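You operate a simulated robot arm through the tools that you are given. There is no shell and no other tool.

You run a simulated robot arm. Do the job below in one go: nothing can be reset, and whatever is moved stays where it is left.

Task
Stop the freezer alarm and switch on fast freeze.
Fine: shelf pushed in, door closed, alarm button pushed.
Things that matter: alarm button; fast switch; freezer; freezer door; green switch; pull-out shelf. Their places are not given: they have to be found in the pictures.

Only the result counts: the job must be done as asked and must still hold three seconds after the hand-in. Knocking over, shifting, dropping, spilling or breaking anything else fails it.

Robot
A 7-joint arm with a two-finger parallel gripper, fixed in place. Base frame: the origin is on the floor under the middle of its stand, x ahead of it, y to its left, z up. Units: mm, degrees, N and s.
With the tool pointing down near the work surface it reaches from about 100 to 500 mm from the base axis. Its first joint turns from -115.0 to 115.0 degrees. Payload 3.91 kg.
Tool frame: the origin (TCP) lies between the finger pads and is the grasp point; the fingertips stand 30 mm ahead of it; z points along the fingers, y is the line along which they close. Largest opening 110 mm; finger width 20, thickness 10; the body of the gripper, 48 by 112 mm, starts 55 mm behind the TCP.
Orientation is that of the tool frame in the base frame, as [roll, pitch, yaw] about the fixed x, y, z axes, in that order (R = Rz(yaw) Ry(pitch) Rx(roll)). With the fingers straight down and closing along the base's y, the tool's x points along the base's -x, its y along +y and its z along -z.

Tools
- The arm moves only by the tool play_rows. Its argument "steps" is a list of rows, each a list of 6 numbers: the shift along the tool's x, y, z in mm, then the turn, a rotation vector about the tool's x, y, z in degrees. In form: [[tx, ty, tz, ax, ay, az], ...]. A call has 1 to 20 rows; each row is the pose to reach, as a shift and turn from the pose commanded when the call began, along the tool's axes at that moment. "grip" is the closure, from 0 (fully open) to 1 (shut), set as the call begins (left out, the last holds). Rows are played at 5 a second. More than 50 mm and 8.6 degrees between two rows, or a gripper value outside its range, and nothing of the call is played. Where a pose cannot be reached the arm comes as near as it can. A force on the tool above 80 N (or 10 N above the force at the start of the call, whichever is more), or a blocked arm, ends the call early, and 0.2 s more pass. The fingers move at their own pace (about 153 mm/s each) and stop on an object; they squeeze with about 24 N. The grip force told is the motor's: it shows also when the fingers shut on nothing. Time passes only in rows, and 0.2 s behind the last, so rows that repeat a pose let the fingers close. It gives the time, the measured TCP pose, the force on the tool (base axes), the opening and the grip force at its end, in the units of the frame above (readings bear some noise), with the torque about the TCP (base axes, N m) and any sound that the robot's microphone picked up.
- Cameras (640 x 400 px; columns grow to the right, rows downward): "scene" is fixed at [399.7, 649.1, 1480.2]; the picture's right is [-0.99, -0.15, 0.00], its down [-0.05, 0.33, -0.94] and it looks along [0.14, -0.93, -0.33] (base axes); focal length 329 px, centre (320, 200). "wrist" rides on the gripper at [72, 17, -103] in the tool frame; the picture's right is [-0.23, 0.97, 0.00], its down [-0.76, -0.18, -0.62] and it looks along [-0.61, -0.14, 0.78] (tool axes); focal length 222 px, centre (320, 200).
- snapshot(camera): a new picture of that camera. No time passes.
- raise_lower(by): slides the trunk up (or, below 0, down) by that many mm; the arm rides with it, the base frame stays. It gives what a move gives, with no picture.
- locate(camera, pixels): for up to 12 pixels [column, row] of the newest picture of that camera ("zoom" is the newest enlarged one), the place [x, y, z] in the base frame of the surface seen there, good to about 2 mm. No time passes.
- inspect(camera, box): a new picture of the part [left, top, right, bottom] of that camera's present view, enlarged. No time passes.
- finish_job(): hands the job in; it is judged then, once.

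Open the gripper and draw the arm clear of the work before you hand the job in, unless the task says otherwise.

The tools are called after ">>>" by a JSON object that holds its "fn" and its "kwargs". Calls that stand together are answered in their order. play_rows: Moves the arm, as the interface text tells. Its arguments: {"type":"object","properties":{"steps":{"type":"array"},"grip":{"type":"number"}},"required":["steps"]} The other tools are called the same way: raise_lower (by) moves the trunk up or down; snapshot (camera) takes a picture; locate (camera, pixels) gives the place of the surface under pixels of a picture; inspect (camera, box) takes an enlarged picture of a part of a camera's view; finish_job () hands the job in.

At the start:

```text
t: 0.0
tcp_pos: [328.5, -448.1, 1492.0]
tcp_rot: [-179.8, 0.0, -179.9]
contact_force: [-0.2, 0.7, 0.1]
torque: [-0.01, 0.0, 0.0]
gripper_width: 110.0
grasp_force: 0.0
trunk travel left (down, up): [-925.0, 65.0]
```

scene: 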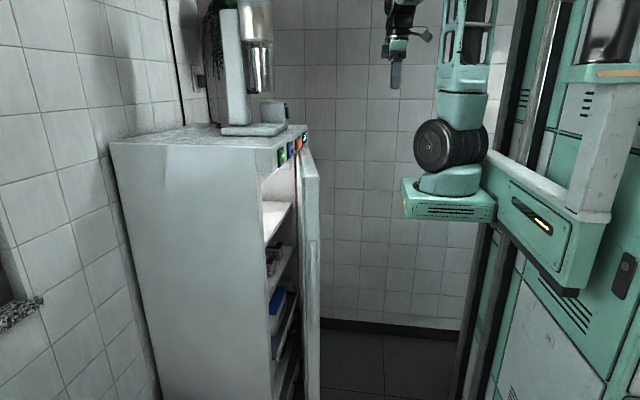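
wrist: 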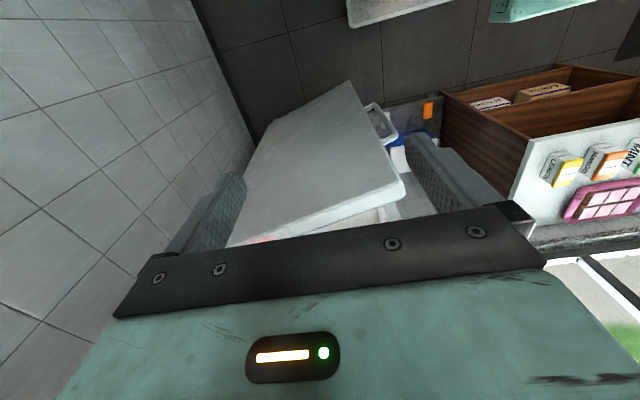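

The scene picture shows the freezer at the left with its door ajar (about px 310,260) and colored switches on the top front (px 280-305,150). I'll enlarge these areas to learn more.

>>> {"fn": "inspect", "kwargs": {"camera": "scene", "box": [220, 100, 360, 190]}}

>>> {"fn": "inspect", "kwargs": {"camera": "scene", "box": [230, 180, 390, 400]}}

>>> {"fn": "inspect", "kwargs": {"camera": "wrist", "box": [180, 50, 640, 300]}}

```text
4.44 times, centred on (290, 145) of scene
```

zoom: 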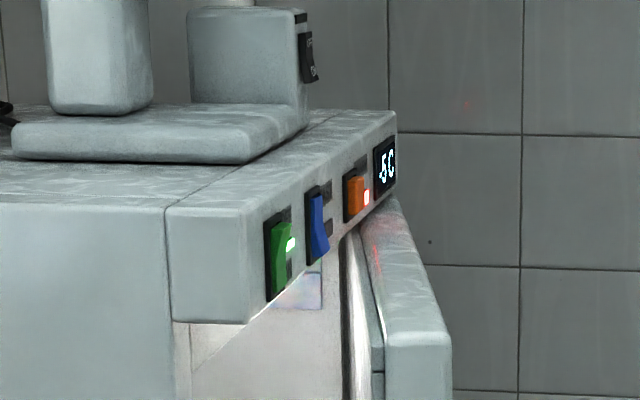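

```text
1.82 times, centred on (310, 290) of scene
```

zoom: 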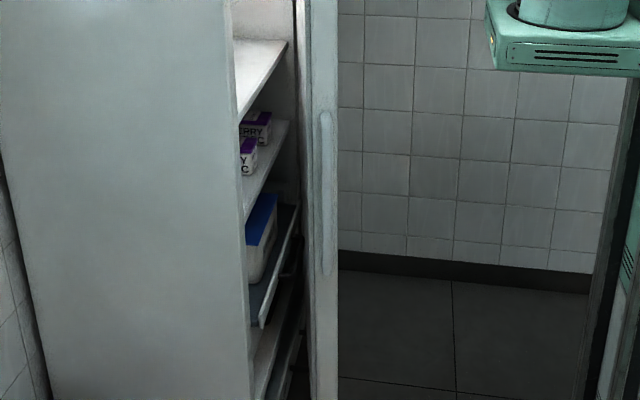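

```text
1.39 times, centred on (410, 175) of wrist
```

zoom: 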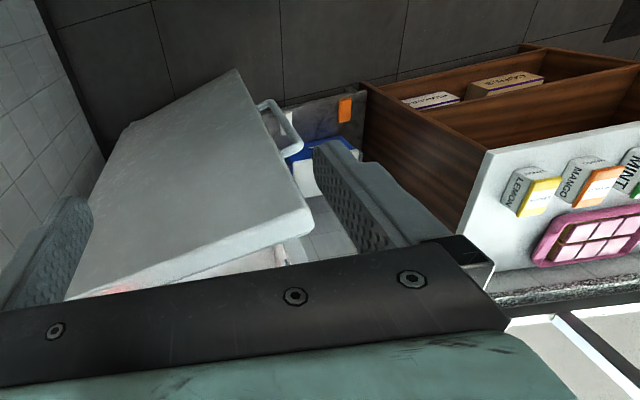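

I'll locate many points in the scene view: the buttons, door edges and freezer body, and on the wrist view the door and handle.

>>> {"fn": "locate", "kwargs": {"camera": "scene", "pixels": [[282, 157], [290, 149], [298, 143], [304, 137], [306, 128], [278, 150], [110, 143], [257, 150], [310, 180], [318, 185], [315, 300], [300, 155]]}}

>>> {"fn": "locate", "kwargs": {"camera": "wrist", "pixels": [[350, 85], [400, 185], [260, 180], [235, 238], [375, 110], [393, 135], [320, 215], [400, 155], [427, 110], [480, 120], [540, 165], [575, 170]]}}

```text
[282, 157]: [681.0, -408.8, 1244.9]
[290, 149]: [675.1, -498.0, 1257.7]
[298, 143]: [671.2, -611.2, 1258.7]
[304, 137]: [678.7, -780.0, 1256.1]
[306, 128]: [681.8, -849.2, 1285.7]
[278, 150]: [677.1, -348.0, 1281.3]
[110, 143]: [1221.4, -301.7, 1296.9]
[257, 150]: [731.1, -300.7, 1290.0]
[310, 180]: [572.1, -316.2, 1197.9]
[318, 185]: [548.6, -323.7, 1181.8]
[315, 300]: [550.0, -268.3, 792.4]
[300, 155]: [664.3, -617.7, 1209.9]
```

```text
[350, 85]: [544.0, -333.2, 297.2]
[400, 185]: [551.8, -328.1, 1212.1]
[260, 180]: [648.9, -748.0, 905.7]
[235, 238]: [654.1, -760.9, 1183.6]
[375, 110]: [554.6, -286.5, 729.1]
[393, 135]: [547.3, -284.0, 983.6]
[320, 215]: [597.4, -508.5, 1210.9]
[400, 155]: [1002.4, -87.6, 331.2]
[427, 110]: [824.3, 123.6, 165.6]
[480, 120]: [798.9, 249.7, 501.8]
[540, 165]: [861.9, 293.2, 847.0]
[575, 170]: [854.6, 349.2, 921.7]
```

The freezer front is near x≈678 and the door's free edge is at about (550,-325). Now I'll locate the arm itself and the shelf parts.

>>> {"fn": "locate", "kwargs": {"camera": "scene", "pixels": [[448, 180], [450, 145], [450, 205], [465, 70], [395, 75], [400, 20], [540, 220], [480, 20], [430, 35], [395, 45]]}}

>>> {"fn": "inspect", "kwargs": {"camera": "scene", "box": [255, 270, 335, 400]}}

>>> {"fn": "inspect", "kwargs": {"camera": "scene", "box": [370, 0, 530, 220]}}

>>> {"fn": "inspect", "kwargs": {"camera": "wrist", "box": [330, 70, 470, 220]}}

```text
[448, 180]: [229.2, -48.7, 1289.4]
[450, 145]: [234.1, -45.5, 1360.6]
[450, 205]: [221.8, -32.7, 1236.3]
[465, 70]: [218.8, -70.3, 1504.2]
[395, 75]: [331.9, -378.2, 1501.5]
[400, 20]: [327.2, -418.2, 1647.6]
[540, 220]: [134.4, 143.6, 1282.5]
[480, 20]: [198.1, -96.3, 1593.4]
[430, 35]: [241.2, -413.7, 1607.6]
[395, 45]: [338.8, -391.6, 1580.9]
```

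```text
3.08 times, centred on (295, 335) of scene
```

zoom: 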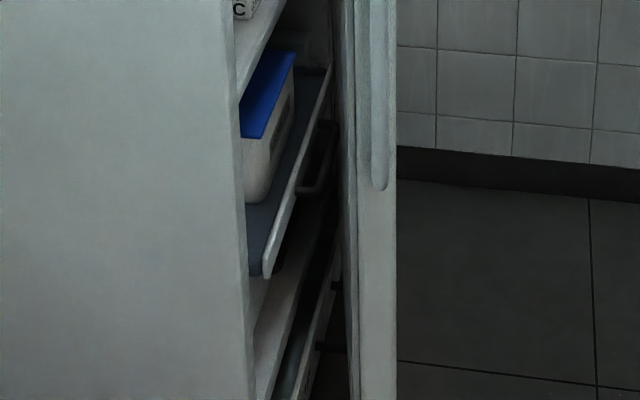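

```text
1.82 times, centred on (450, 110) of scene
```

zoom: 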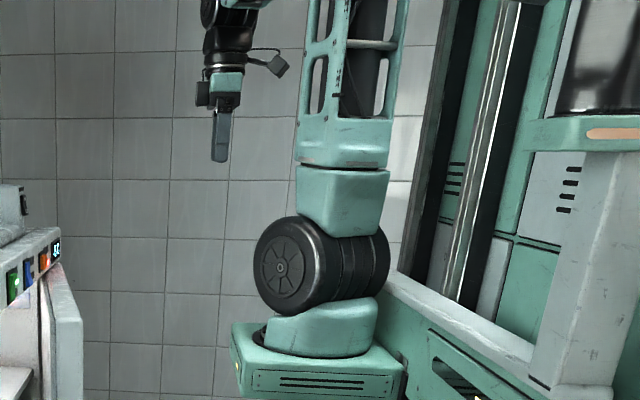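

```text
2.67 times, centred on (400, 145) of wrist
```

zoom: 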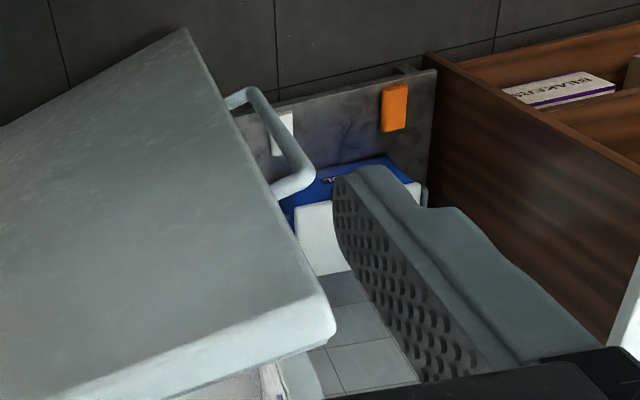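

The arm mount is at about (230,-110,1250), in reach of the panel and the door edge. I'll swing the tool in front of the panel and tilt it about 52° forward, so the wrist camera looks straight at the controls.

>>> {"fn": "play_rows", "kwargs": {"steps": [[-10, -11, 17, 0, -5.2, 0], [-20, -22, 34, 0, -10.4, 0], [-30, -33, 51, 0, -15.6, 0], [-40, -44, 68, 0, -20.8, 0], [-50, -55, 85, 0, -26, 0], [-60, -66, 102, 0, -31.2, 0], [-70, -77, 119, 0, -36.4, 0], [-80, -88, 136, 0, -41.6, 0], [-90, -99, 153, 0, -46.8, 0], [-100, -110, 170, 0, -52, 0], [-100, -110, 170, 0, -52, 0]]}}

>>> {"fn": "snapshot", "kwargs": {"camera": "wrist"}}

>>> {"fn": "snapshot", "kwargs": {"camera": "scene"}}

```text
t: 2.4
tcp_pos: [427.8, -557.0, 1321.0]
tcp_rot: [-180.0, 52.0, -180.0]
contact_force: [-0.1, 1.1, -1.1]
torque: [0.01, 0.03, -0.03]
gripper_width: 110.0
grasp_force: 0.1
trunk travel left (down, up): [-925.0, 65.0]
```

```text
taken
```

wrist: 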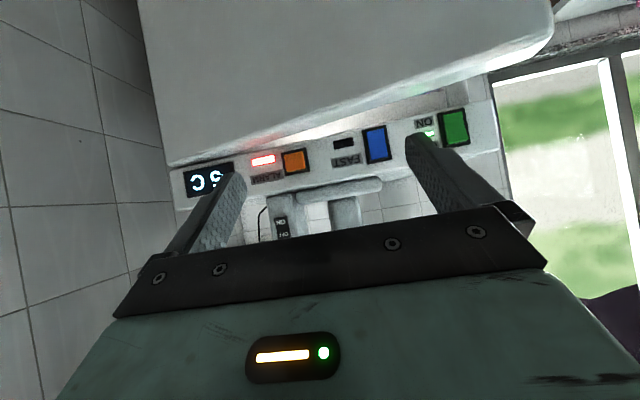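

```text
taken
```

scene: 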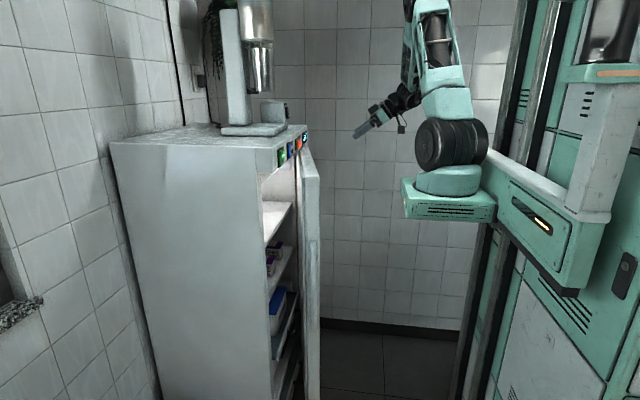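

The panel is visible upside down: display, lit red ALARM lamp with an orange button (292,160), unlit FAST lamp with a blue rocker (376,145), lit ON lamp with a green rocker (453,128). I'll enlarge and locate them.

>>> {"fn": "inspect", "kwargs": {"camera": "wrist", "box": [170, 90, 490, 250]}}

>>> {"fn": "locate", "kwargs": {"camera": "wrist", "pixels": [[292, 152], [295, 168], [283, 160], [305, 160], [374, 132], [378, 156], [376, 145], [450, 115], [456, 142], [262, 160], [170, 165], [490, 75]]}}

```text
2.00 times, centred on (330, 170) of wrist
```

zoom: 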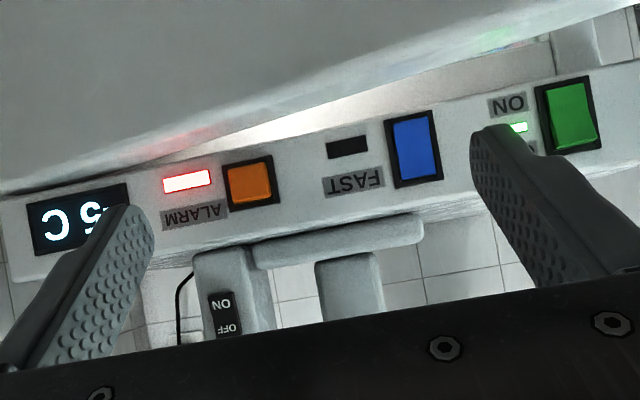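

```text
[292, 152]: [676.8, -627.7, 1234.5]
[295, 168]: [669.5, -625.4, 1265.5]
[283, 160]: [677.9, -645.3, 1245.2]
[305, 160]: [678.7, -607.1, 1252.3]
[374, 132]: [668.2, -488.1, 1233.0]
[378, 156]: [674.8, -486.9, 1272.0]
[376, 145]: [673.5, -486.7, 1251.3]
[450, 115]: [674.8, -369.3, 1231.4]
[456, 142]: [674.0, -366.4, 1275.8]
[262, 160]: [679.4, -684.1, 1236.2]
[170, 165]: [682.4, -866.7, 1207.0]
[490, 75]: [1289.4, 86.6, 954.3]
```

FAST lamp is dark with the blue rocker at (673,-487,1252); alarm button at about (676,-626,1250). Next I need the door thickness and gap, so I'll enlarge the scene near the door top and locate its edges.

>>> {"fn": "inspect", "kwargs": {"camera": "scene", "box": [262, 130, 332, 200]}}

```text
5.71 times, centred on (297, 165) of scene
```

zoom: 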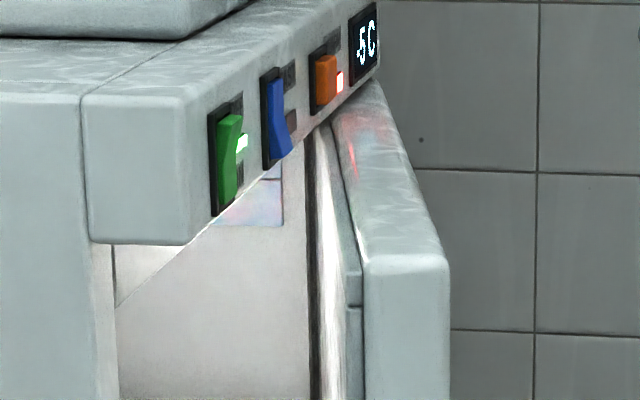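

The green rocker (on) has its top standing out, while blue (off) has its bottom standing out, so I must press the blue's lower half. Locating door corner points now.

>>> {"fn": "locate", "kwargs": {"camera": "zoom", "pixels": [[373, 275], [440, 262], [372, 255], [355, 290], [358, 340], [345, 200], [335, 140], [322, 180], [140, 238], [180, 235], [312, 250], [280, 155]]}}

>>> {"fn": "inspect", "kwargs": {"camera": "scene", "box": [262, 290, 330, 400]}}

```text
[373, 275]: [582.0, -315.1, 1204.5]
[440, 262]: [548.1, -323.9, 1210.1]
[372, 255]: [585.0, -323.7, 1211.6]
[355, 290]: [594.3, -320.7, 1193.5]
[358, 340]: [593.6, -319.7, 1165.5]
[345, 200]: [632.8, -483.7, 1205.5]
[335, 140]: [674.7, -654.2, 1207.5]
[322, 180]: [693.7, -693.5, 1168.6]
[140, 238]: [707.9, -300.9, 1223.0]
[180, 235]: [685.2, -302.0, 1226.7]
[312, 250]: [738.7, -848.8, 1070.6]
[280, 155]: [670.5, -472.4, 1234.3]
```

```text
3.64 times, centred on (296, 345) of scene
```

zoom: 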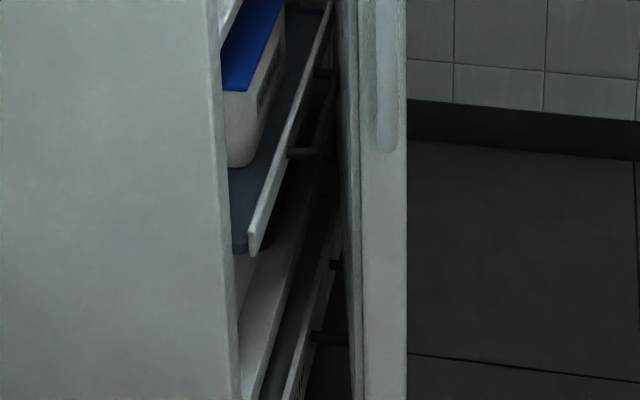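

Now locating the shelf's front lip and handle in this enlarged view.

>>> {"fn": "locate", "kwargs": {"camera": "zoom", "pixels": [[253, 240], [250, 200], [300, 110], [327, 15], [292, 154], [324, 74], [240, 240], [240, 110], [245, 150], [258, 60], [318, 337], [335, 265]]}}

```text
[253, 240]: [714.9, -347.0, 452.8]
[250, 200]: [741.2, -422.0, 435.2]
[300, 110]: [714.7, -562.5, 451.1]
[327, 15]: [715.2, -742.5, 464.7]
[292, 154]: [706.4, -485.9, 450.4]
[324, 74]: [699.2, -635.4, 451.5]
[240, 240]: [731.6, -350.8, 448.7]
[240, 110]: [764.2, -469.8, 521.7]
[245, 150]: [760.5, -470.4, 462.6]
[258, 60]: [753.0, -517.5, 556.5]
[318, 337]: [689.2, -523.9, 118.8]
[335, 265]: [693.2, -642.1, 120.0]
```

The shelf lip is at x≈715, z≈450, and the door's inner face near its free end is at x≈600, leaving a gap up to the panel at x=678. I'll shut the fingers, turn the tool vertical and move to above that gap (500,-350,1420) first.

>>> {"fn": "play_rows", "kwargs": {"steps": [[-15, 26, -0.5, 0, 6.5, 0], [-31, 52, -1, 0, 13, 0], [-46, 78, -1.6, 0, 19.5, 0], [-61, 104, -2.1, 0, 26, 0], [-76, 129, -2.6, 0, 32.5, 0], [-92, 155, -3.1, 0, 39, 0], [-107, 181, -3.7, 0, 45.5, 0], [-122, 207, -4.2, 0, 52, 0], [-122, 207, -4.2, 0, 52, 0]], "grip": 1}}

>>> {"fn": "snapshot", "kwargs": {"camera": "wrist"}}

>>> {"fn": "snapshot", "kwargs": {"camera": "scene"}}

```text
t: 4.4
tcp_pos: [501.9, -346.4, 1419.3]
tcp_rot: [-180.0, -0.1, -179.9]
contact_force: [0.4, 0.1, -0.4]
torque: [-0.02, 0.02, 0.04]
gripper_width: 0.0
grasp_force: 24.0
trunk travel left (down, up): [-925.0, 65.0]
```

```text
taken
```

wrist: 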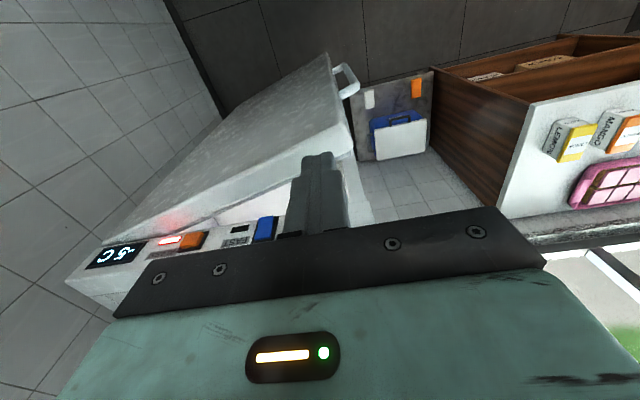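

```text
taken
```

scene: 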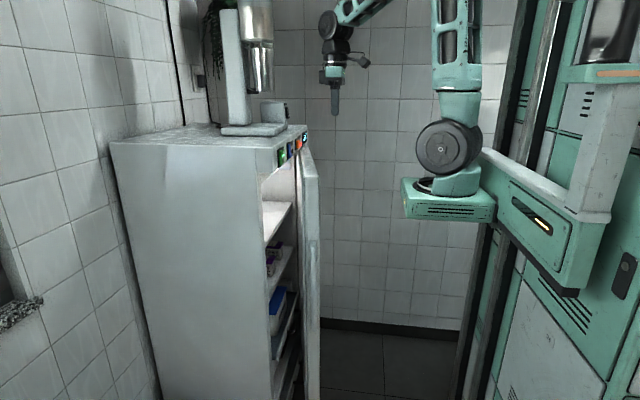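

The tool is vertical at (502,-346,1419) with fingers shut. Next I move forward over the gap to x≈632, then check the picture before going down.

>>> {"fn": "play_rows", "kwargs": {"steps": [[-33, -1, 20, 0, 0, 0], [-66, -2, 40, 0, 0, 0], [-98, -3, 60, 0, 0, 0], [-130, -4, 80, 0, 0, 0], [-130, -4, 80, 0, 0, 0]]}}

>>> {"fn": "snapshot", "kwargs": {"camera": "wrist"}}

>>> {"fn": "snapshot", "kwargs": {"camera": "scene"}}

```text
t: 5.6
tcp_pos: [632.8, -354.9, 1340.4]
tcp_rot: [180.0, 0.0, -179.9]
contact_force: [0.9, -0.2, 0.4]
torque: [-0.01, 0.03, 0.04]
gripper_width: 0.0
grasp_force: 23.4
trunk travel left (down, up): [-925.0, 65.0]
```

```text
taken
```

wrist: 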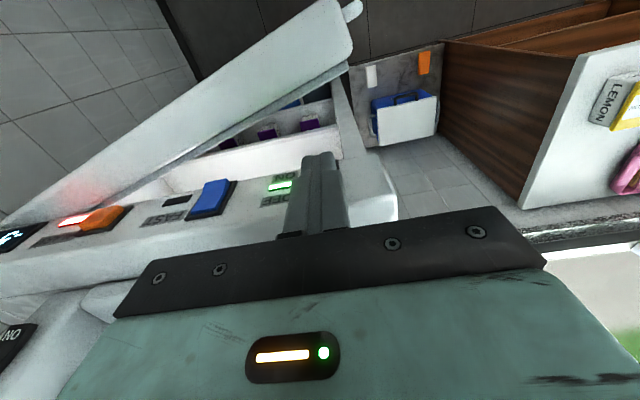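

```text
taken
```

scene: 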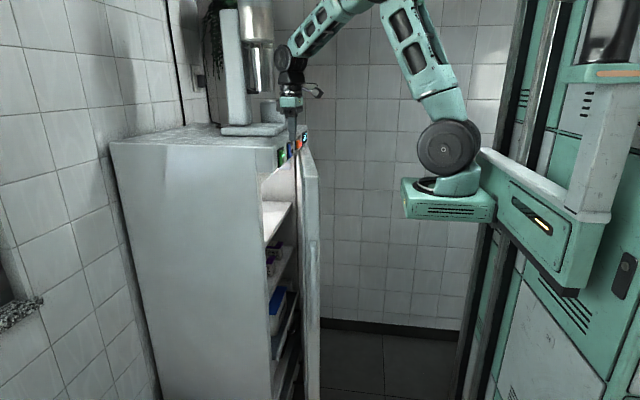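

The shut fingers hang over the gap between the door and the panel. Descending 125 mm so the tips sit behind the door's top edge.

>>> {"fn": "play_rows", "kwargs": {"steps": [[0, 2, 25, 0, 0, 0], [0, 2, 50, 0, 0, 0], [0, 2, 75, 0, 0, 0], [0, 2, 100, 0, 0, 0], [0, 2, 125, 0, 0, 0], [0, 2, 125, 0, 0, 0]]}}

>>> {"fn": "snapshot", "kwargs": {"camera": "wrist"}}

>>> {"fn": "snapshot", "kwargs": {"camera": "scene"}}

```text
t: 7.0
tcp_pos: [630.0, -351.1, 1217.9]
tcp_rot: [-179.9, 0.1, -179.9]
contact_force: [0.0, 1.2, 9.2]
torque: [-0.07, -0.41, 0.03]
gripper_width: 0.0
grasp_force: 24.5
trunk travel left (down, up): [-925.0, 65.0]
```

```text
taken
```

wrist: 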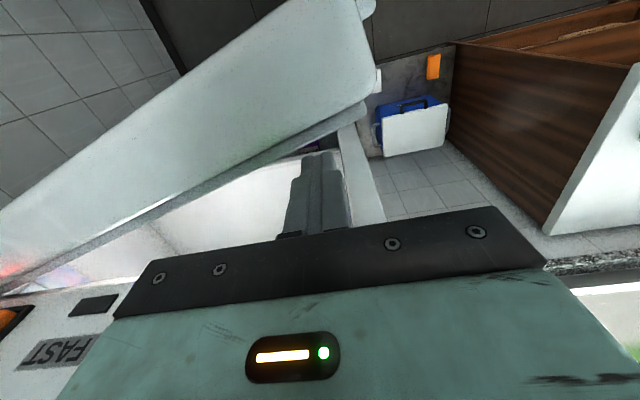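

```text
taken
```

scene: 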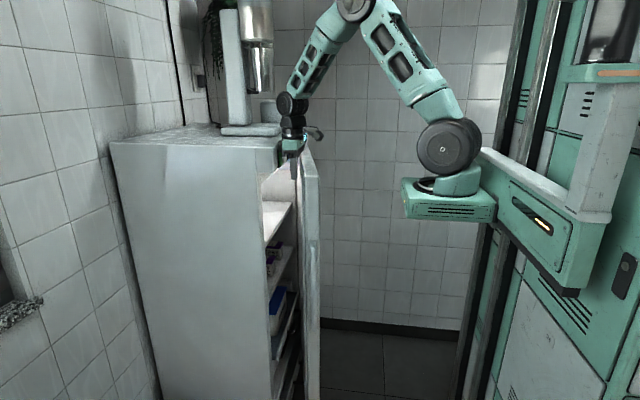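

A 9 N upward contact at about x=675 suggests the wrist housing just grazes the freezer's top edge. I'll lift 4 mm and pull toward -x on an arc about the hinge (≈713,-858), hooking the door's inner face.

>>> {"fn": "play_rows", "kwargs": {"steps": [[3, 0, -5, 0, 0, 0], [12.4, -2.1, -5, 0, 0, 0], [25.6, -4.7, -5, 0, 0, 0], [38.6, -7.6, -4, 0, 0, 0], [51.6, -11, -2, 0, 0, 0], [64.6, -14.6, 0, 0, 0, 0], [77.4, -18.6, 0, 0, 0, 0], [94.3, -24.4, 0, 0, 0, 0]]}}

>>> {"fn": "snapshot", "kwargs": {"camera": "wrist"}}

>>> {"fn": "snapshot", "kwargs": {"camera": "scene"}}

```text
t: 8.8
tcp_pos: [536.5, -377.4, 1215.2]
tcp_rot: [179.9, -0.1, 179.9]
contact_force: [0.6, 1.0, -1.0]
torque: [-0.01, -0.04, 0.02]
gripper_width: 0.0
grasp_force: 24.3
trunk travel left (down, up): [-925.0, 65.0]
```

```text
taken
```

wrist: 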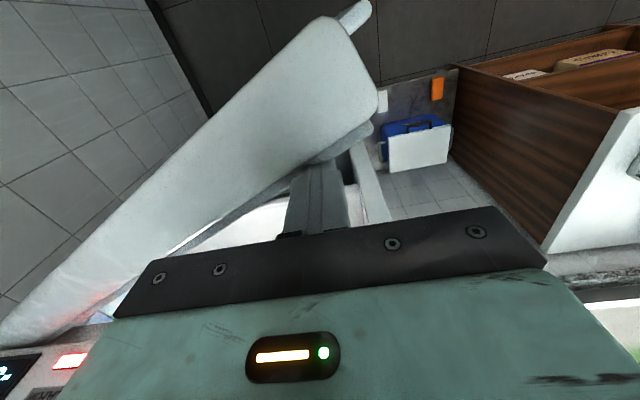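

```text
taken
```

scene: 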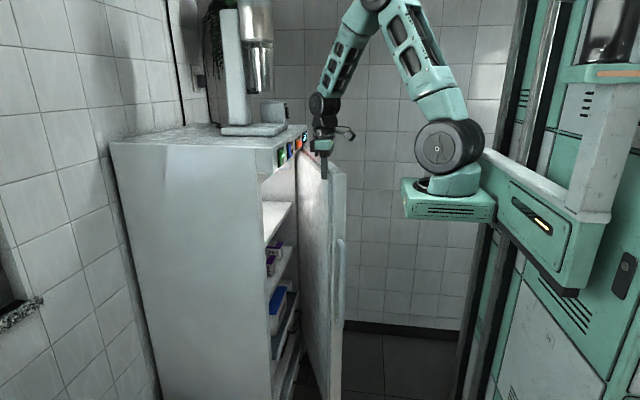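

The door follows the fingers and stays without force. Continuing the arc from 20° to about 50°.

>>> {"fn": "play_rows", "kwargs": {"steps": [[24.9, -9.8, 0, 0, 0, 0], [49.4, -21, 0, 0, 0, 0], [73.2, -33.4, 0, 0, 0, 0], [96.3, -47, 0, 0, 0, 0], [118.7, -61.8, 0, 0, 0, 0], [140.2, -77.7, 0, 0, 0, 0], [160.9, -94.8, 0, 0, 0, 0], [180.7, -113, 0, 0, 0, 0], [199.5, -132.1, 0, 0, 0, 0], [217.3, -152.2, 0, 0, 0, 0]]}}

>>> {"fn": "snapshot", "kwargs": {"camera": "wrist"}}

>>> {"fn": "snapshot", "kwargs": {"camera": "scene"}}

```text
t: 11.0
tcp_pos: [319.7, -528.7, 1215.0]
tcp_rot: [180.0, 0.0, 180.0]
contact_force: [0.1, -2.9, 5.2]
torque: [-0.06, 0.0, -0.01]
gripper_width: 0.1
grasp_force: 23.6
trunk travel left (down, up): [-925.0, 65.0]
```

```text
taken
```

wrist: 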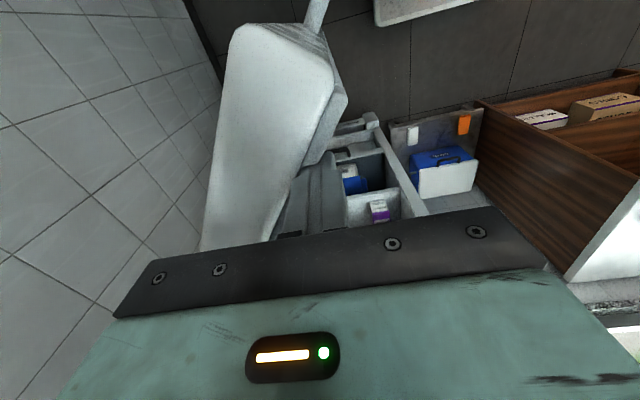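

```text
taken
```

scene: 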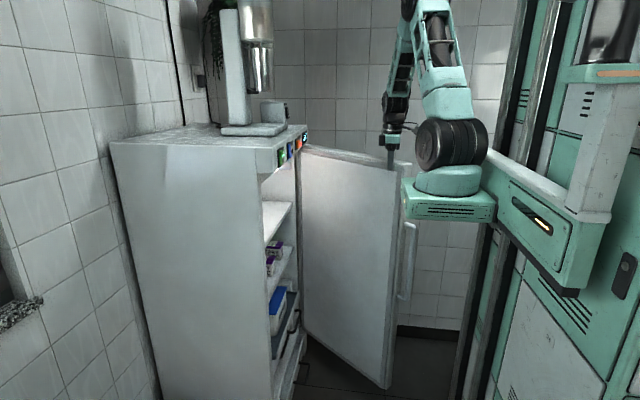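

The door is now about 50° open and the freezer interior begins to show. I'll continue to about 65° to have free room for reaching the shelf.

>>> {"fn": "play_rows", "kwargs": {"steps": [[16.7, -21, 0, 0, 0, 0], [32.3, -42.8, 0, 0, 0, 0], [46.7, -65.5, 0, 0, 0, 0], [59.9, -88.8, 0, 0, 0, 0], [71.9, -112.8, 0, 0, 0, 0]]}}

>>> {"fn": "snapshot", "kwargs": {"camera": "wrist"}}

>>> {"fn": "snapshot", "kwargs": {"camera": "scene"}}

```text
t: 12.2
tcp_pos: [247.0, -644.1, 1215.6]
tcp_rot: [-180.0, 0.0, 180.0]
contact_force: [0.8, 1.0, -0.5]
torque: [-0.03, 0.0, 0.01]
gripper_width: 0.0
grasp_force: 23.7
trunk travel left (down, up): [-925.0, 65.0]
```

```text
taken
```

wrist: 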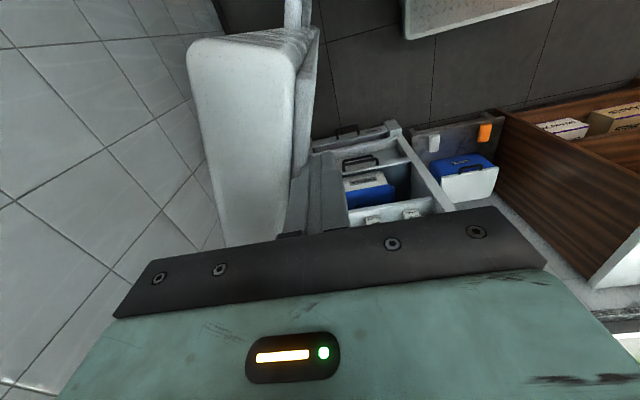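

```text
taken
```

scene: 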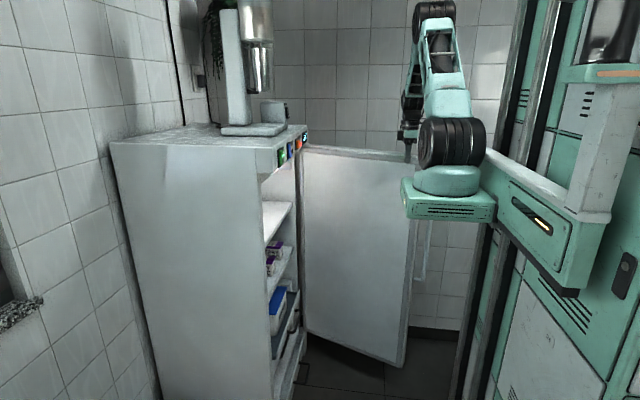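

The door is at about 65°. I'll enlarge the freezer interior in the wrist picture (around 310-450,120-230) and locate the shelf and drawer fronts.

>>> {"fn": "inspect", "kwargs": {"camera": "wrist", "box": [290, 110, 450, 220]}}

>>> {"fn": "inspect", "kwargs": {"camera": "scene", "box": [255, 190, 345, 400]}}

```text
3.64 times, centred on (370, 165) of wrist
```

zoom: 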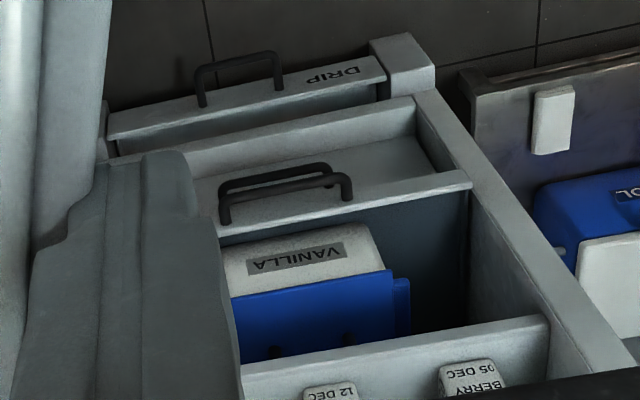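

```text
1.90 times, centred on (300, 295) of scene
```

zoom: 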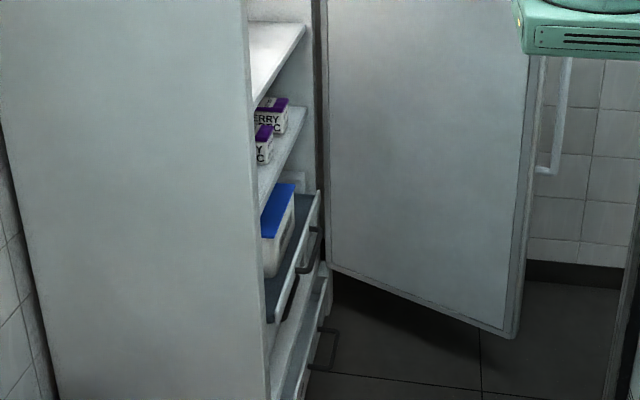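

The shelf with the VANILLA tub is the pull-out one; the DRIP drawer below is a separate piece. Locating its lip, handle, and neighbors on the wrist picture.

>>> {"fn": "snapshot", "kwargs": {"camera": "wrist"}}

>>> {"fn": "locate", "kwargs": {"camera": "wrist", "pixels": [[410, 160], [400, 161], [380, 167], [376, 164], [350, 169], [372, 158], [431, 199], [420, 201], [447, 201], [403, 140], [390, 141], [345, 142]]}}

>>> {"fn": "locate", "kwargs": {"camera": "scene", "pixels": [[288, 265], [275, 300], [290, 320], [302, 335], [307, 315], [299, 295], [280, 260], [292, 240], [272, 350], [276, 395], [310, 360], [290, 205]]}}

```text
taken
```

wrist: 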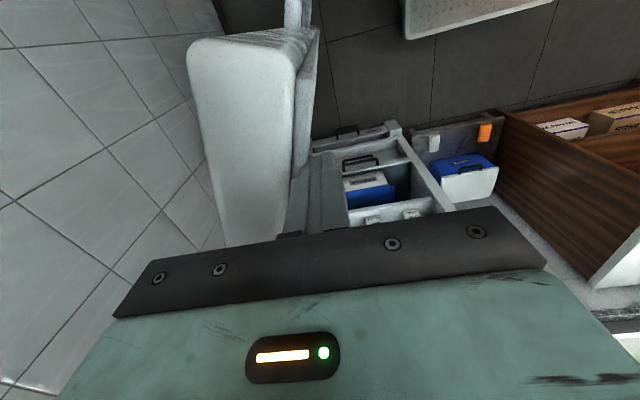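

```text
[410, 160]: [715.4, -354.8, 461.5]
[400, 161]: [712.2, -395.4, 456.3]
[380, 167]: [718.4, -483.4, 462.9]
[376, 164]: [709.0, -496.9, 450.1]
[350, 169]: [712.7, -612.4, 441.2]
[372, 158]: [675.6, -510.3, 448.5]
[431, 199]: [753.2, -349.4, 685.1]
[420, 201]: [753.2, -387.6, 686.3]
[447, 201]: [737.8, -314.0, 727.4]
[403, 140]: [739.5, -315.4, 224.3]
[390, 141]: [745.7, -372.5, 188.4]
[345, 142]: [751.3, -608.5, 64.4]
```

```text
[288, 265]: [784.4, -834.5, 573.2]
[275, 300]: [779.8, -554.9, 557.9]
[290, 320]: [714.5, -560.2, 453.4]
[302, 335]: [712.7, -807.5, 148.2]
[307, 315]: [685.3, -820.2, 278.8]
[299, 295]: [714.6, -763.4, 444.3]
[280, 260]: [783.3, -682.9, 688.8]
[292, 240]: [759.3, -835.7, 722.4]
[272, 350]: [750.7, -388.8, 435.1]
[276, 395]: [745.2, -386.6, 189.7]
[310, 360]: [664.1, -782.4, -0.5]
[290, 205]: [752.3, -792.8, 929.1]
```

The shelf lip is at x≈713, z≈435–465, the freezer body front at x≈738, and the fixed shelves at x≈752, so the shelf is out. Before lowering the trunk I check the white object at the top of the wrist picture (470,15) and other possible obstacles.

>>> {"fn": "locate", "kwargs": {"camera": "wrist", "pixels": [[410, 30], [470, 15], [540, 5], [410, 5], [250, 35], [295, 20], [330, 100], [440, 90], [240, 150], [200, 60], [300, 100], [260, 240]]}}

>>> {"fn": "locate", "kwargs": {"camera": "scene", "pixels": [[405, 150], [403, 360], [415, 230], [425, 270], [310, 155], [330, 350], [435, 215], [490, 300], [520, 380], [408, 190], [500, 200], [300, 340]]}}

```text
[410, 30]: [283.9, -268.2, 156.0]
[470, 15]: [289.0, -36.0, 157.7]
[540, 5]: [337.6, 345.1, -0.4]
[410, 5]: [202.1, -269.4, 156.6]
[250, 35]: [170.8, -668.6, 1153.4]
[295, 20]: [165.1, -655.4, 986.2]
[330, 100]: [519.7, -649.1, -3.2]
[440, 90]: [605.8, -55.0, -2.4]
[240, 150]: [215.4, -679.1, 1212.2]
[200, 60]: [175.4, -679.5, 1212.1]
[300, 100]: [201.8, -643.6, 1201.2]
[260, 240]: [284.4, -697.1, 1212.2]
```

```text
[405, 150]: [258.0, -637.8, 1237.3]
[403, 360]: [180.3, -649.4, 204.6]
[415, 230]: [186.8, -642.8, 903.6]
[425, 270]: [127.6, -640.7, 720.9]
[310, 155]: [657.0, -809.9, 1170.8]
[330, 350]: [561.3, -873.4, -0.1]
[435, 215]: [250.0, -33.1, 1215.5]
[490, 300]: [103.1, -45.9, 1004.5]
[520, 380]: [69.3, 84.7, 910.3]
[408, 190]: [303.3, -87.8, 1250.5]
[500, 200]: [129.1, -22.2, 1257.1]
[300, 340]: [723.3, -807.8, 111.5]
```

The robot's own platform is the white object, so the way down is clear; the door's free end is at (180,-645). I lift off the door and swing the tool to point along +x at about (480,-400,1300).

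>>> {"fn": "play_rows", "kwargs": {"steps": [[-10, 15, -40, 0, 0, 0], [-30, 40, -70, 0, -5, 0], [-46.9, 57, -71.3, 0, -12.1, 0], [-63.8, 74, -72.5, 0, -19.2, 0], [-80.8, 91, -73.8, 0, -26.3, 0], [-97.7, 108, -75, 0, -33.3, 0], [-114.6, 125, -76.3, 0, -40.4, 0], [-131.5, 142, -77.5, 0, -47.5, 0], [-148.4, 159, -78.8, 0, -54.6, 0], [-165.3, 176, -80, 0, -61.7, 0], [-182.3, 193, -81.3, 0, -68.8, 0], [-199.2, 210, -82.5, 0, -75.8, 0], [-216.1, 227, -83.8, 0, -82.9, 0], [-233, 244, -85, 0, -90, 0], [-233, 244, -85, 0, -90, 0]]}}

>>> {"fn": "snapshot", "kwargs": {"camera": "wrist"}}

>>> {"fn": "snapshot", "kwargs": {"camera": "scene"}}

```text
t: 15.4
tcp_pos: [485.4, -399.8, 1305.3]
tcp_rot: [160.8, 89.9, 160.5]
contact_force: [2.4, 1.4, -0.9]
torque: [-0.01, -0.04, -0.06]
gripper_width: 0.1
grasp_force: 24.2
out of reach, approached as far as the arm can: row 13, 14, 15
trunk travel left (down, up): [-925.0, 65.0]
```

```text
taken
```

wrist: 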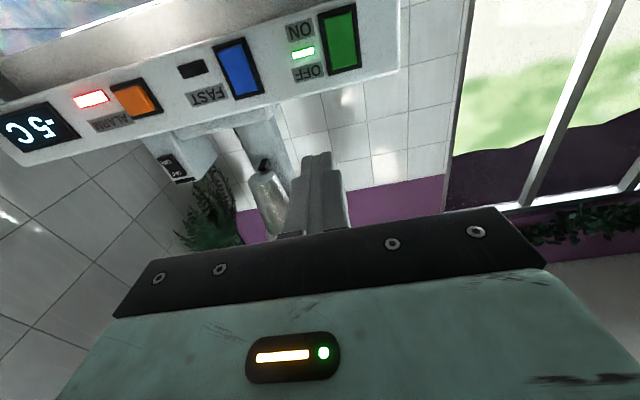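

```text
taken
```

scene: 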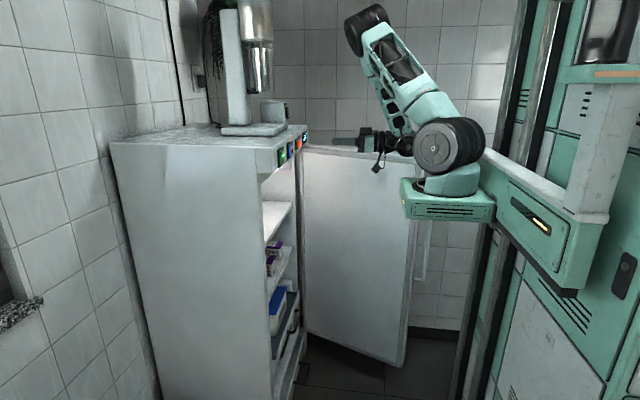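

The tool points along +x at (485,-400,1305), close to a folded limit. I'll move forward 45 mm and slightly down to get off that limit, then lower the trunk.

>>> {"fn": "play_rows", "kwargs": {"steps": [[5, -7, 15, 0, 0, 0], [10, -14, 30, 0, 0, 0], [15, -20, 45, 0, 0, 0], [15, -20, 45, 0, 0, 0]]}}

>>> {"fn": "raise_lower", "kwargs": {"by": -830}}

>>> {"fn": "snapshot", "kwargs": {"camera": "wrist"}}

>>> {"fn": "snapshot", "kwargs": {"camera": "scene"}}

```text
t: 16.4
tcp_pos: [527.7, -421.3, 1291.6]
tcp_rot: [-17.4, 89.9, -17.5]
contact_force: [-0.3, -0.1, -1.0]
torque: [0.0, -0.01, 0.02]
gripper_width: 0.2
grasp_force: 24.3
trunk travel left (down, up): [-925.0, 65.0]
```

```text
refused: -830 is not a number from -400 to 400
```

```text
taken
```

wrist: 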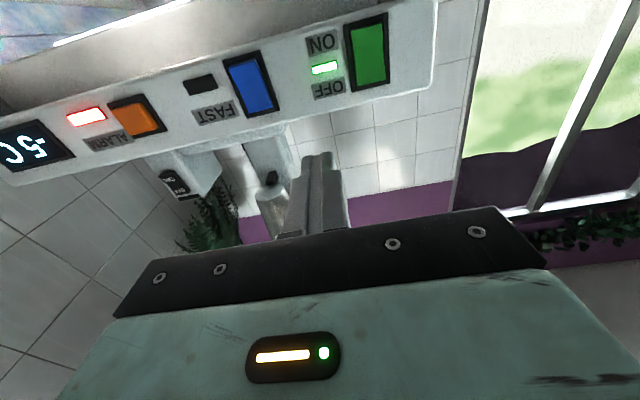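

```text
taken
```

scene: 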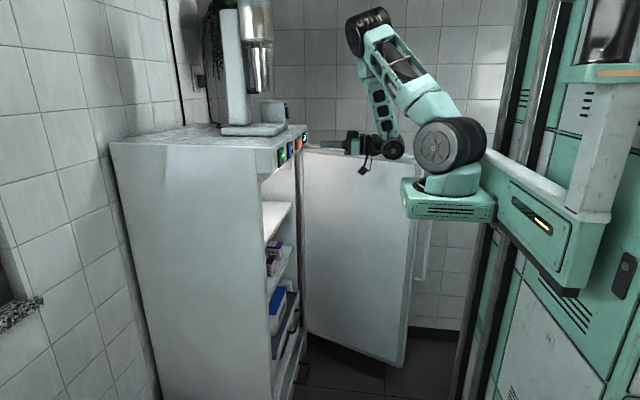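

The tool is now level at (528,-421,1292) with no reach warning. The trunk tool takes at most 400 mm at a time, so I lower it in two steps.

>>> {"fn": "raise_lower", "kwargs": {"by": -400}}

>>> {"fn": "snapshot", "kwargs": {"camera": "scene"}}

```text
t: 20.2
tcp_pos: [528.9, -421.9, 890.9]
tcp_rot: [146.8, 90.0, 146.7]
contact_force: [0.1, -0.1, 0.1]
torque: [-0.02, -0.01, 0.03]
gripper_width: 0.0
grasp_force: 24.2
trunk travel left (down, up): [-525.0, 465.0]
```

```text
taken
```

scene: 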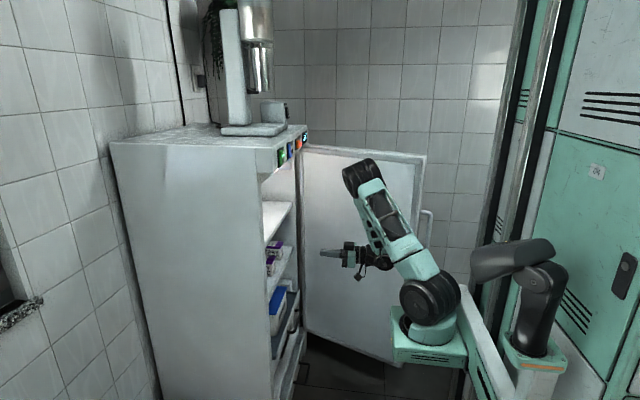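

Clear so far. Lowering another 400 mm and then about 40 mm to bring the TCP to z≈450.

>>> {"fn": "raise_lower", "kwargs": {"by": -400}}

>>> {"fn": "raise_lower", "kwargs": {"by": -41}}

>>> {"fn": "snapshot", "kwargs": {"camera": "wrist"}}

>>> {"fn": "snapshot", "kwargs": {"camera": "scene"}}

```text
t: 24.1
tcp_pos: [528.4, -420.6, 491.6]
tcp_rot: [144.0, 90.0, 144.1]
contact_force: [0.1, -0.5, 0.5]
torque: [-0.02, 0.0, 0.0]
gripper_width: 0.0
grasp_force: 23.8
trunk travel left (down, up): [-125.0, 865.0]
```

```text
t: 24.9
tcp_pos: [527.4, -422.0, 450.5]
tcp_rot: [-163.4, 90.0, -163.5]
contact_force: [-0.8, 0.0, -0.5]
torque: [0.0, -0.01, -0.01]
gripper_width: 0.0
grasp_force: 24.2
trunk travel left (down, up): [-84.0, 906.0]
```

```text
taken
```

wrist: 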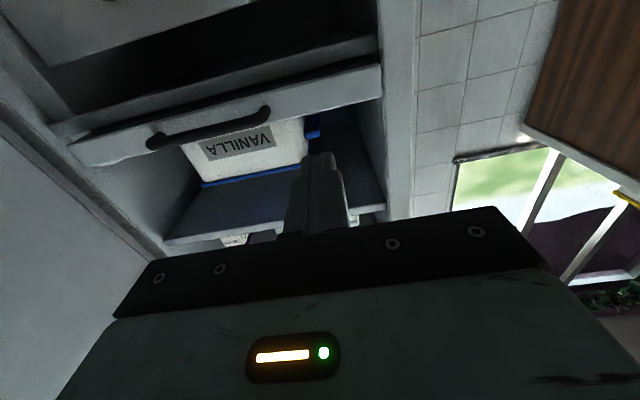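

```text
taken
```

scene: 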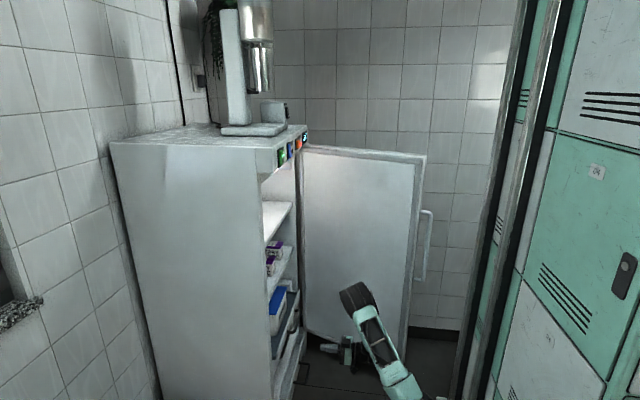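

The wrist view (upside down) shows the shelf front with its handle from (150,140) to (268,112). I locate lip points to set the push point.

>>> {"fn": "locate", "kwargs": {"camera": "wrist", "pixels": [[340, 90], [340, 78], [345, 98], [375, 80], [300, 95], [210, 128], [265, 113], [155, 142], [90, 150], [395, 100], [60, 130], [345, 60]]}}

>>> {"fn": "inspect", "kwargs": {"camera": "wrist", "box": [40, 0, 440, 250]}}

```text
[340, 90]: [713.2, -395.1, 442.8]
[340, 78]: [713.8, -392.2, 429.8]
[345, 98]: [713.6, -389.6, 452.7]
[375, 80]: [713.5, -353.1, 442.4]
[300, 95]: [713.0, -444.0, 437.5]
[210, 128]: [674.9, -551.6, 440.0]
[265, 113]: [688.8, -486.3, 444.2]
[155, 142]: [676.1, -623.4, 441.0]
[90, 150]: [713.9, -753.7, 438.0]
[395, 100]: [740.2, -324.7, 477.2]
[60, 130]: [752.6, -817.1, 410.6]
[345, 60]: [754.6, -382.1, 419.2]
```

```text
1.60 times, centred on (240, 125) of wrist
```

zoom: 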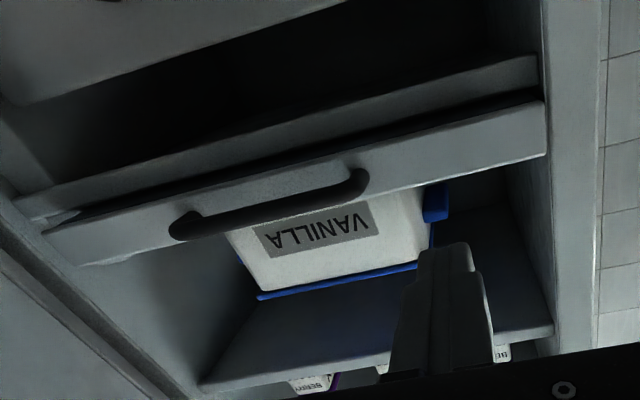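

The lip front plane is x≈713.5, z≈428–460. I approach with shut fingers at y≈-422, z≈446 until the tips are about 8 mm short of it.

>>> {"fn": "play_rows", "kwargs": {"steps": [[2, 0, 25, 0, 0, 0], [4, 0, 50, 0, 0, 0], [4, 0, 75, 0, 0, 0], [4, 0, 100, 0, 0, 0], [4, 0, 125, 0, 0, 0], [4, 0, 148, 0, 0, 0], [4, 0, 148, 0, 0, 0]]}}

>>> {"fn": "snapshot", "kwargs": {"camera": "wrist"}}

>>> {"fn": "snapshot", "kwargs": {"camera": "scene"}}

```text
t: 26.5
tcp_pos: [676.6, -421.5, 446.9]
tcp_rot: [-71.7, 90.0, -71.5]
contact_force: [-0.3, -0.9, 0.3]
torque: [0.0, -0.01, -0.01]
gripper_width: 0.0
grasp_force: 23.9
trunk travel left (down, up): [-84.0, 906.0]
```

```text
taken
```

wrist: 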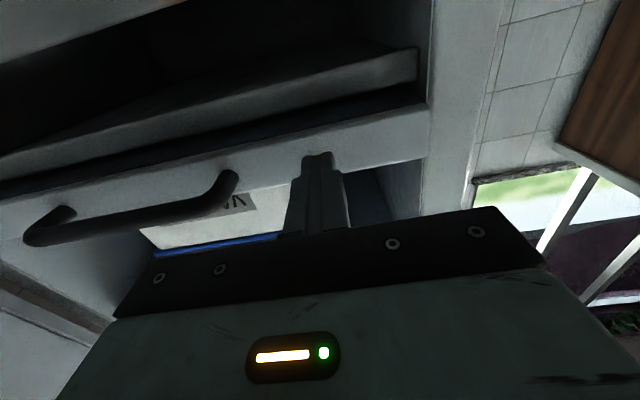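

```text
taken
```

scene: 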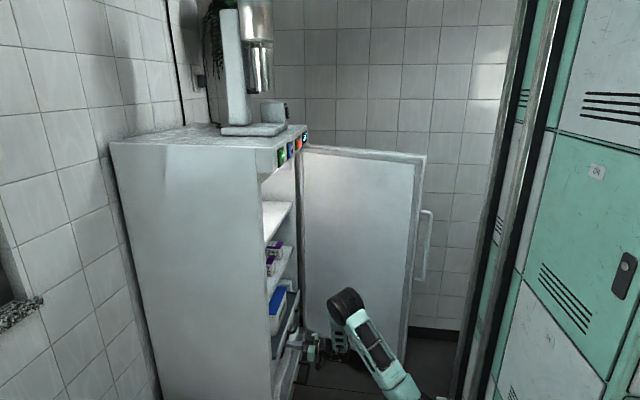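

The fingertips (318,155) are just in front of the lip. Now I push slowly, 6 mm per row, along +x.

>>> {"fn": "play_rows", "kwargs": {"steps": [[0, 0, 6, 0, 0, 0], [0, 0, 11, 0, 0, 0], [0, 0, 17, 0, 0, 0], [0, 0, 23, 0, 0, 0], [0, 0, 29, 0, 0, 0], [0, 0, 35, 0, 0, 0], [0, 0, 41, 0, 0, 0], [0, 0, 47, 0, 0, 0]]}}

>>> {"fn": "snapshot", "kwargs": {"camera": "wrist"}}

```text
t: 28.3
tcp_pos: [723.4, -420.4, 447.9]
tcp_rot: [-53.3, 90.0, -53.4]
contact_force: [-2.2, 1.6, -1.2]
torque: [-0.01, 0.01, 0.03]
gripper_width: 0.0
grasp_force: 24.2
trunk travel left (down, up): [-84.0, 906.0]
```

```text
taken
```

wrist: 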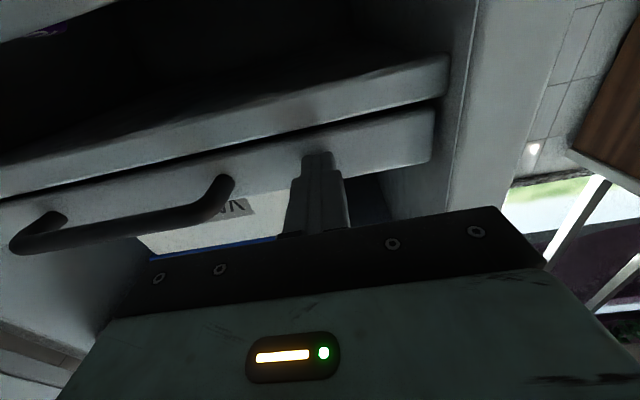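

The shelf slid about 40 mm with nearly no resistance and its lip is now even with the board below. I keep pushing to find the end stop.

>>> {"fn": "play_rows", "kwargs": {"steps": [[0, 0, 6, 0, 0, 0], [0, 0, 12, 0, 0, 0], [0, 0, 18, 0, 0, 0], [0, 0, 24, 0, 0, 0], [0, 0, 30, 0, 0, 0]]}}

>>> {"fn": "snapshot", "kwargs": {"camera": "wrist"}}

>>> {"fn": "snapshot", "kwargs": {"camera": "scene"}}

```text
t: 29.5
tcp_pos: [750.7, -421.8, 447.9]
tcp_rot: [122.4, 90.0, 122.4]
contact_force: [-48.6, 18.0, 7.9]
torque: [-0.3, -0.32, 0.53]
gripper_width: 0.0
grasp_force: 23.7
trunk travel left (down, up): [-84.0, 906.0]
```

```text
taken
```

wrist: 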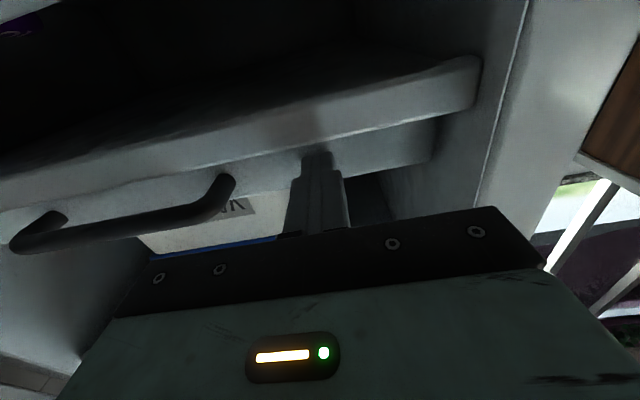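

```text
taken
```

scene: 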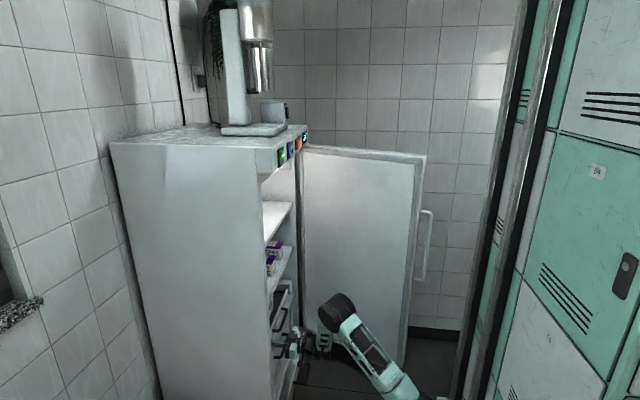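

The tips reached x≈781 with a 49 N resisting force, which looks like the end stop after about 67 mm of travel. I push just 2 mm more to confirm nothing yields.

>>> {"fn": "play_rows", "kwargs": {"steps": [[0, 0, 1, 0, 0, 0], [0, 0, 2, 0, 0, 0], [0, 0, 2, 0, 0, 0]]}}

```text
t: 30.0
tcp_pos: [749.9, -421.5, 447.5]
tcp_rot: [146.9, 89.8, 147.0]
contact_force: [-44.8, 14.4, 12.1]
torque: [-0.18, -0.59, 0.46]
gripper_width: 0.0
grasp_force: 24.0
trunk travel left (down, up): [-84.0, 906.0]
stopped in row 2: the force on the tool passed its limit at 82 N (the readings are from after the stop); the commanded pose is now the measured one
```

That is the end stop (force jumped past 80 N without any motion). Now I back straight out along -x and check the shelf.

>>> {"fn": "play_rows", "kwargs": {"steps": [[0, 0, -10, 0, 0, 0], [0, 0, -35, 0, 0, 0], [0, 0, -65, 0, 0, 0], [0, 0, -95, 0, 0, 0], [0, 0, -125, 0, 0, 0], [0, 0, -155, 0, 0, 0], [0, 0, -185, 0, 0, 0], [0, 0, -215, 0, 0, 0], [0, 0, -215, 0, 0, 0]]}}

>>> {"fn": "snapshot", "kwargs": {"camera": "wrist"}}

>>> {"fn": "snapshot", "kwargs": {"camera": "scene"}}

>>> {"fn": "locate", "kwargs": {"camera": "wrist", "pixels": [[340, 90], [340, 98], [210, 128], [345, 60], [300, 95], [345, 105], [265, 120], [225, 140]]}}

```text
t: 32.0
tcp_pos: [537.5, -423.1, 446.1]
tcp_rot: [161.6, 89.8, 161.6]
contact_force: [-0.2, 0.0, 0.4]
torque: [0.01, 0.02, -0.01]
gripper_width: 0.0
grasp_force: 24.3
trunk travel left (down, up): [-84.0, 906.0]
```

```text
taken
```

wrist: 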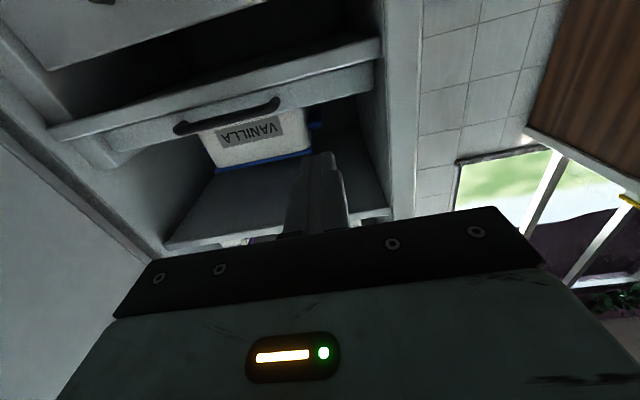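

```text
taken
```

scene: 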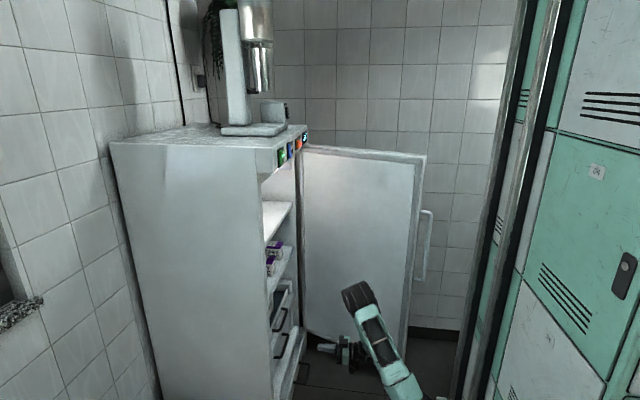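

```text
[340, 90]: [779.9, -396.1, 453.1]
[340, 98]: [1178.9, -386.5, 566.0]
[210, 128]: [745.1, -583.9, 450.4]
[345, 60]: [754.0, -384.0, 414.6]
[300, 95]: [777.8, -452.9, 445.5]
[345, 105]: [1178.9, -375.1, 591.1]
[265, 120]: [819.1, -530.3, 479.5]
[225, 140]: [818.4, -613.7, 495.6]
```

The shelf is fully in: lip at x≈779, handle at x≈744, behind the body front at x≈738. Now I raise the trunk back up to go and close the door.

>>> {"fn": "raise_lower", "kwargs": {"by": 400}}

>>> {"fn": "raise_lower", "kwargs": {"by": 400}}

>>> {"fn": "raise_lower", "kwargs": {"by": 60}}

>>> {"fn": "snapshot", "kwargs": {"camera": "scene"}}

```text
t: 35.8
tcp_pos: [538.0, -423.7, 847.2]
tcp_rot: [160.8, 89.8, 160.8]
contact_force: [0.6, -0.8, -0.3]
torque: [0.01, -0.03, -0.01]
gripper_width: 0.0
grasp_force: 24.1
trunk travel left (down, up): [-484.0, 506.0]
```

```text
t: 39.6
tcp_pos: [538.1, -424.0, 1246.7]
tcp_rot: [160.8, 89.7, 160.7]
contact_force: [0.6, -0.3, -0.8]
torque: [0.05, 0.0, 0.0]
gripper_width: 0.0
grasp_force: 24.1
trunk travel left (down, up): [-884.0, 106.0]
```

```text
t: 40.6
tcp_pos: [539.0, -424.3, 1306.9]
tcp_rot: [160.6, 89.8, 160.4]
contact_force: [-0.4, -0.1, -1.2]
torque: [-0.01, -0.01, -0.01]
gripper_width: 0.2
grasp_force: 24.1
trunk travel left (down, up): [-944.0, 46.0]
```

```text
taken
```

scene: 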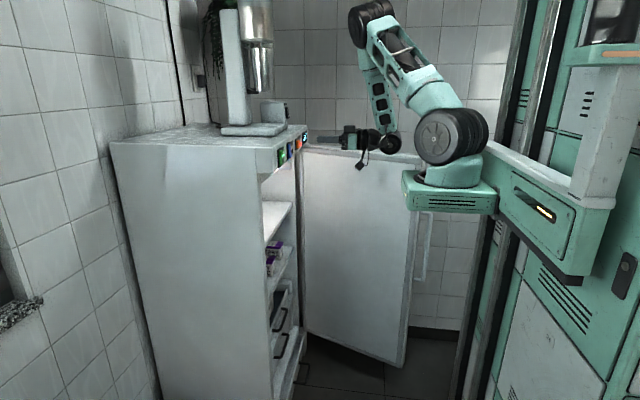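

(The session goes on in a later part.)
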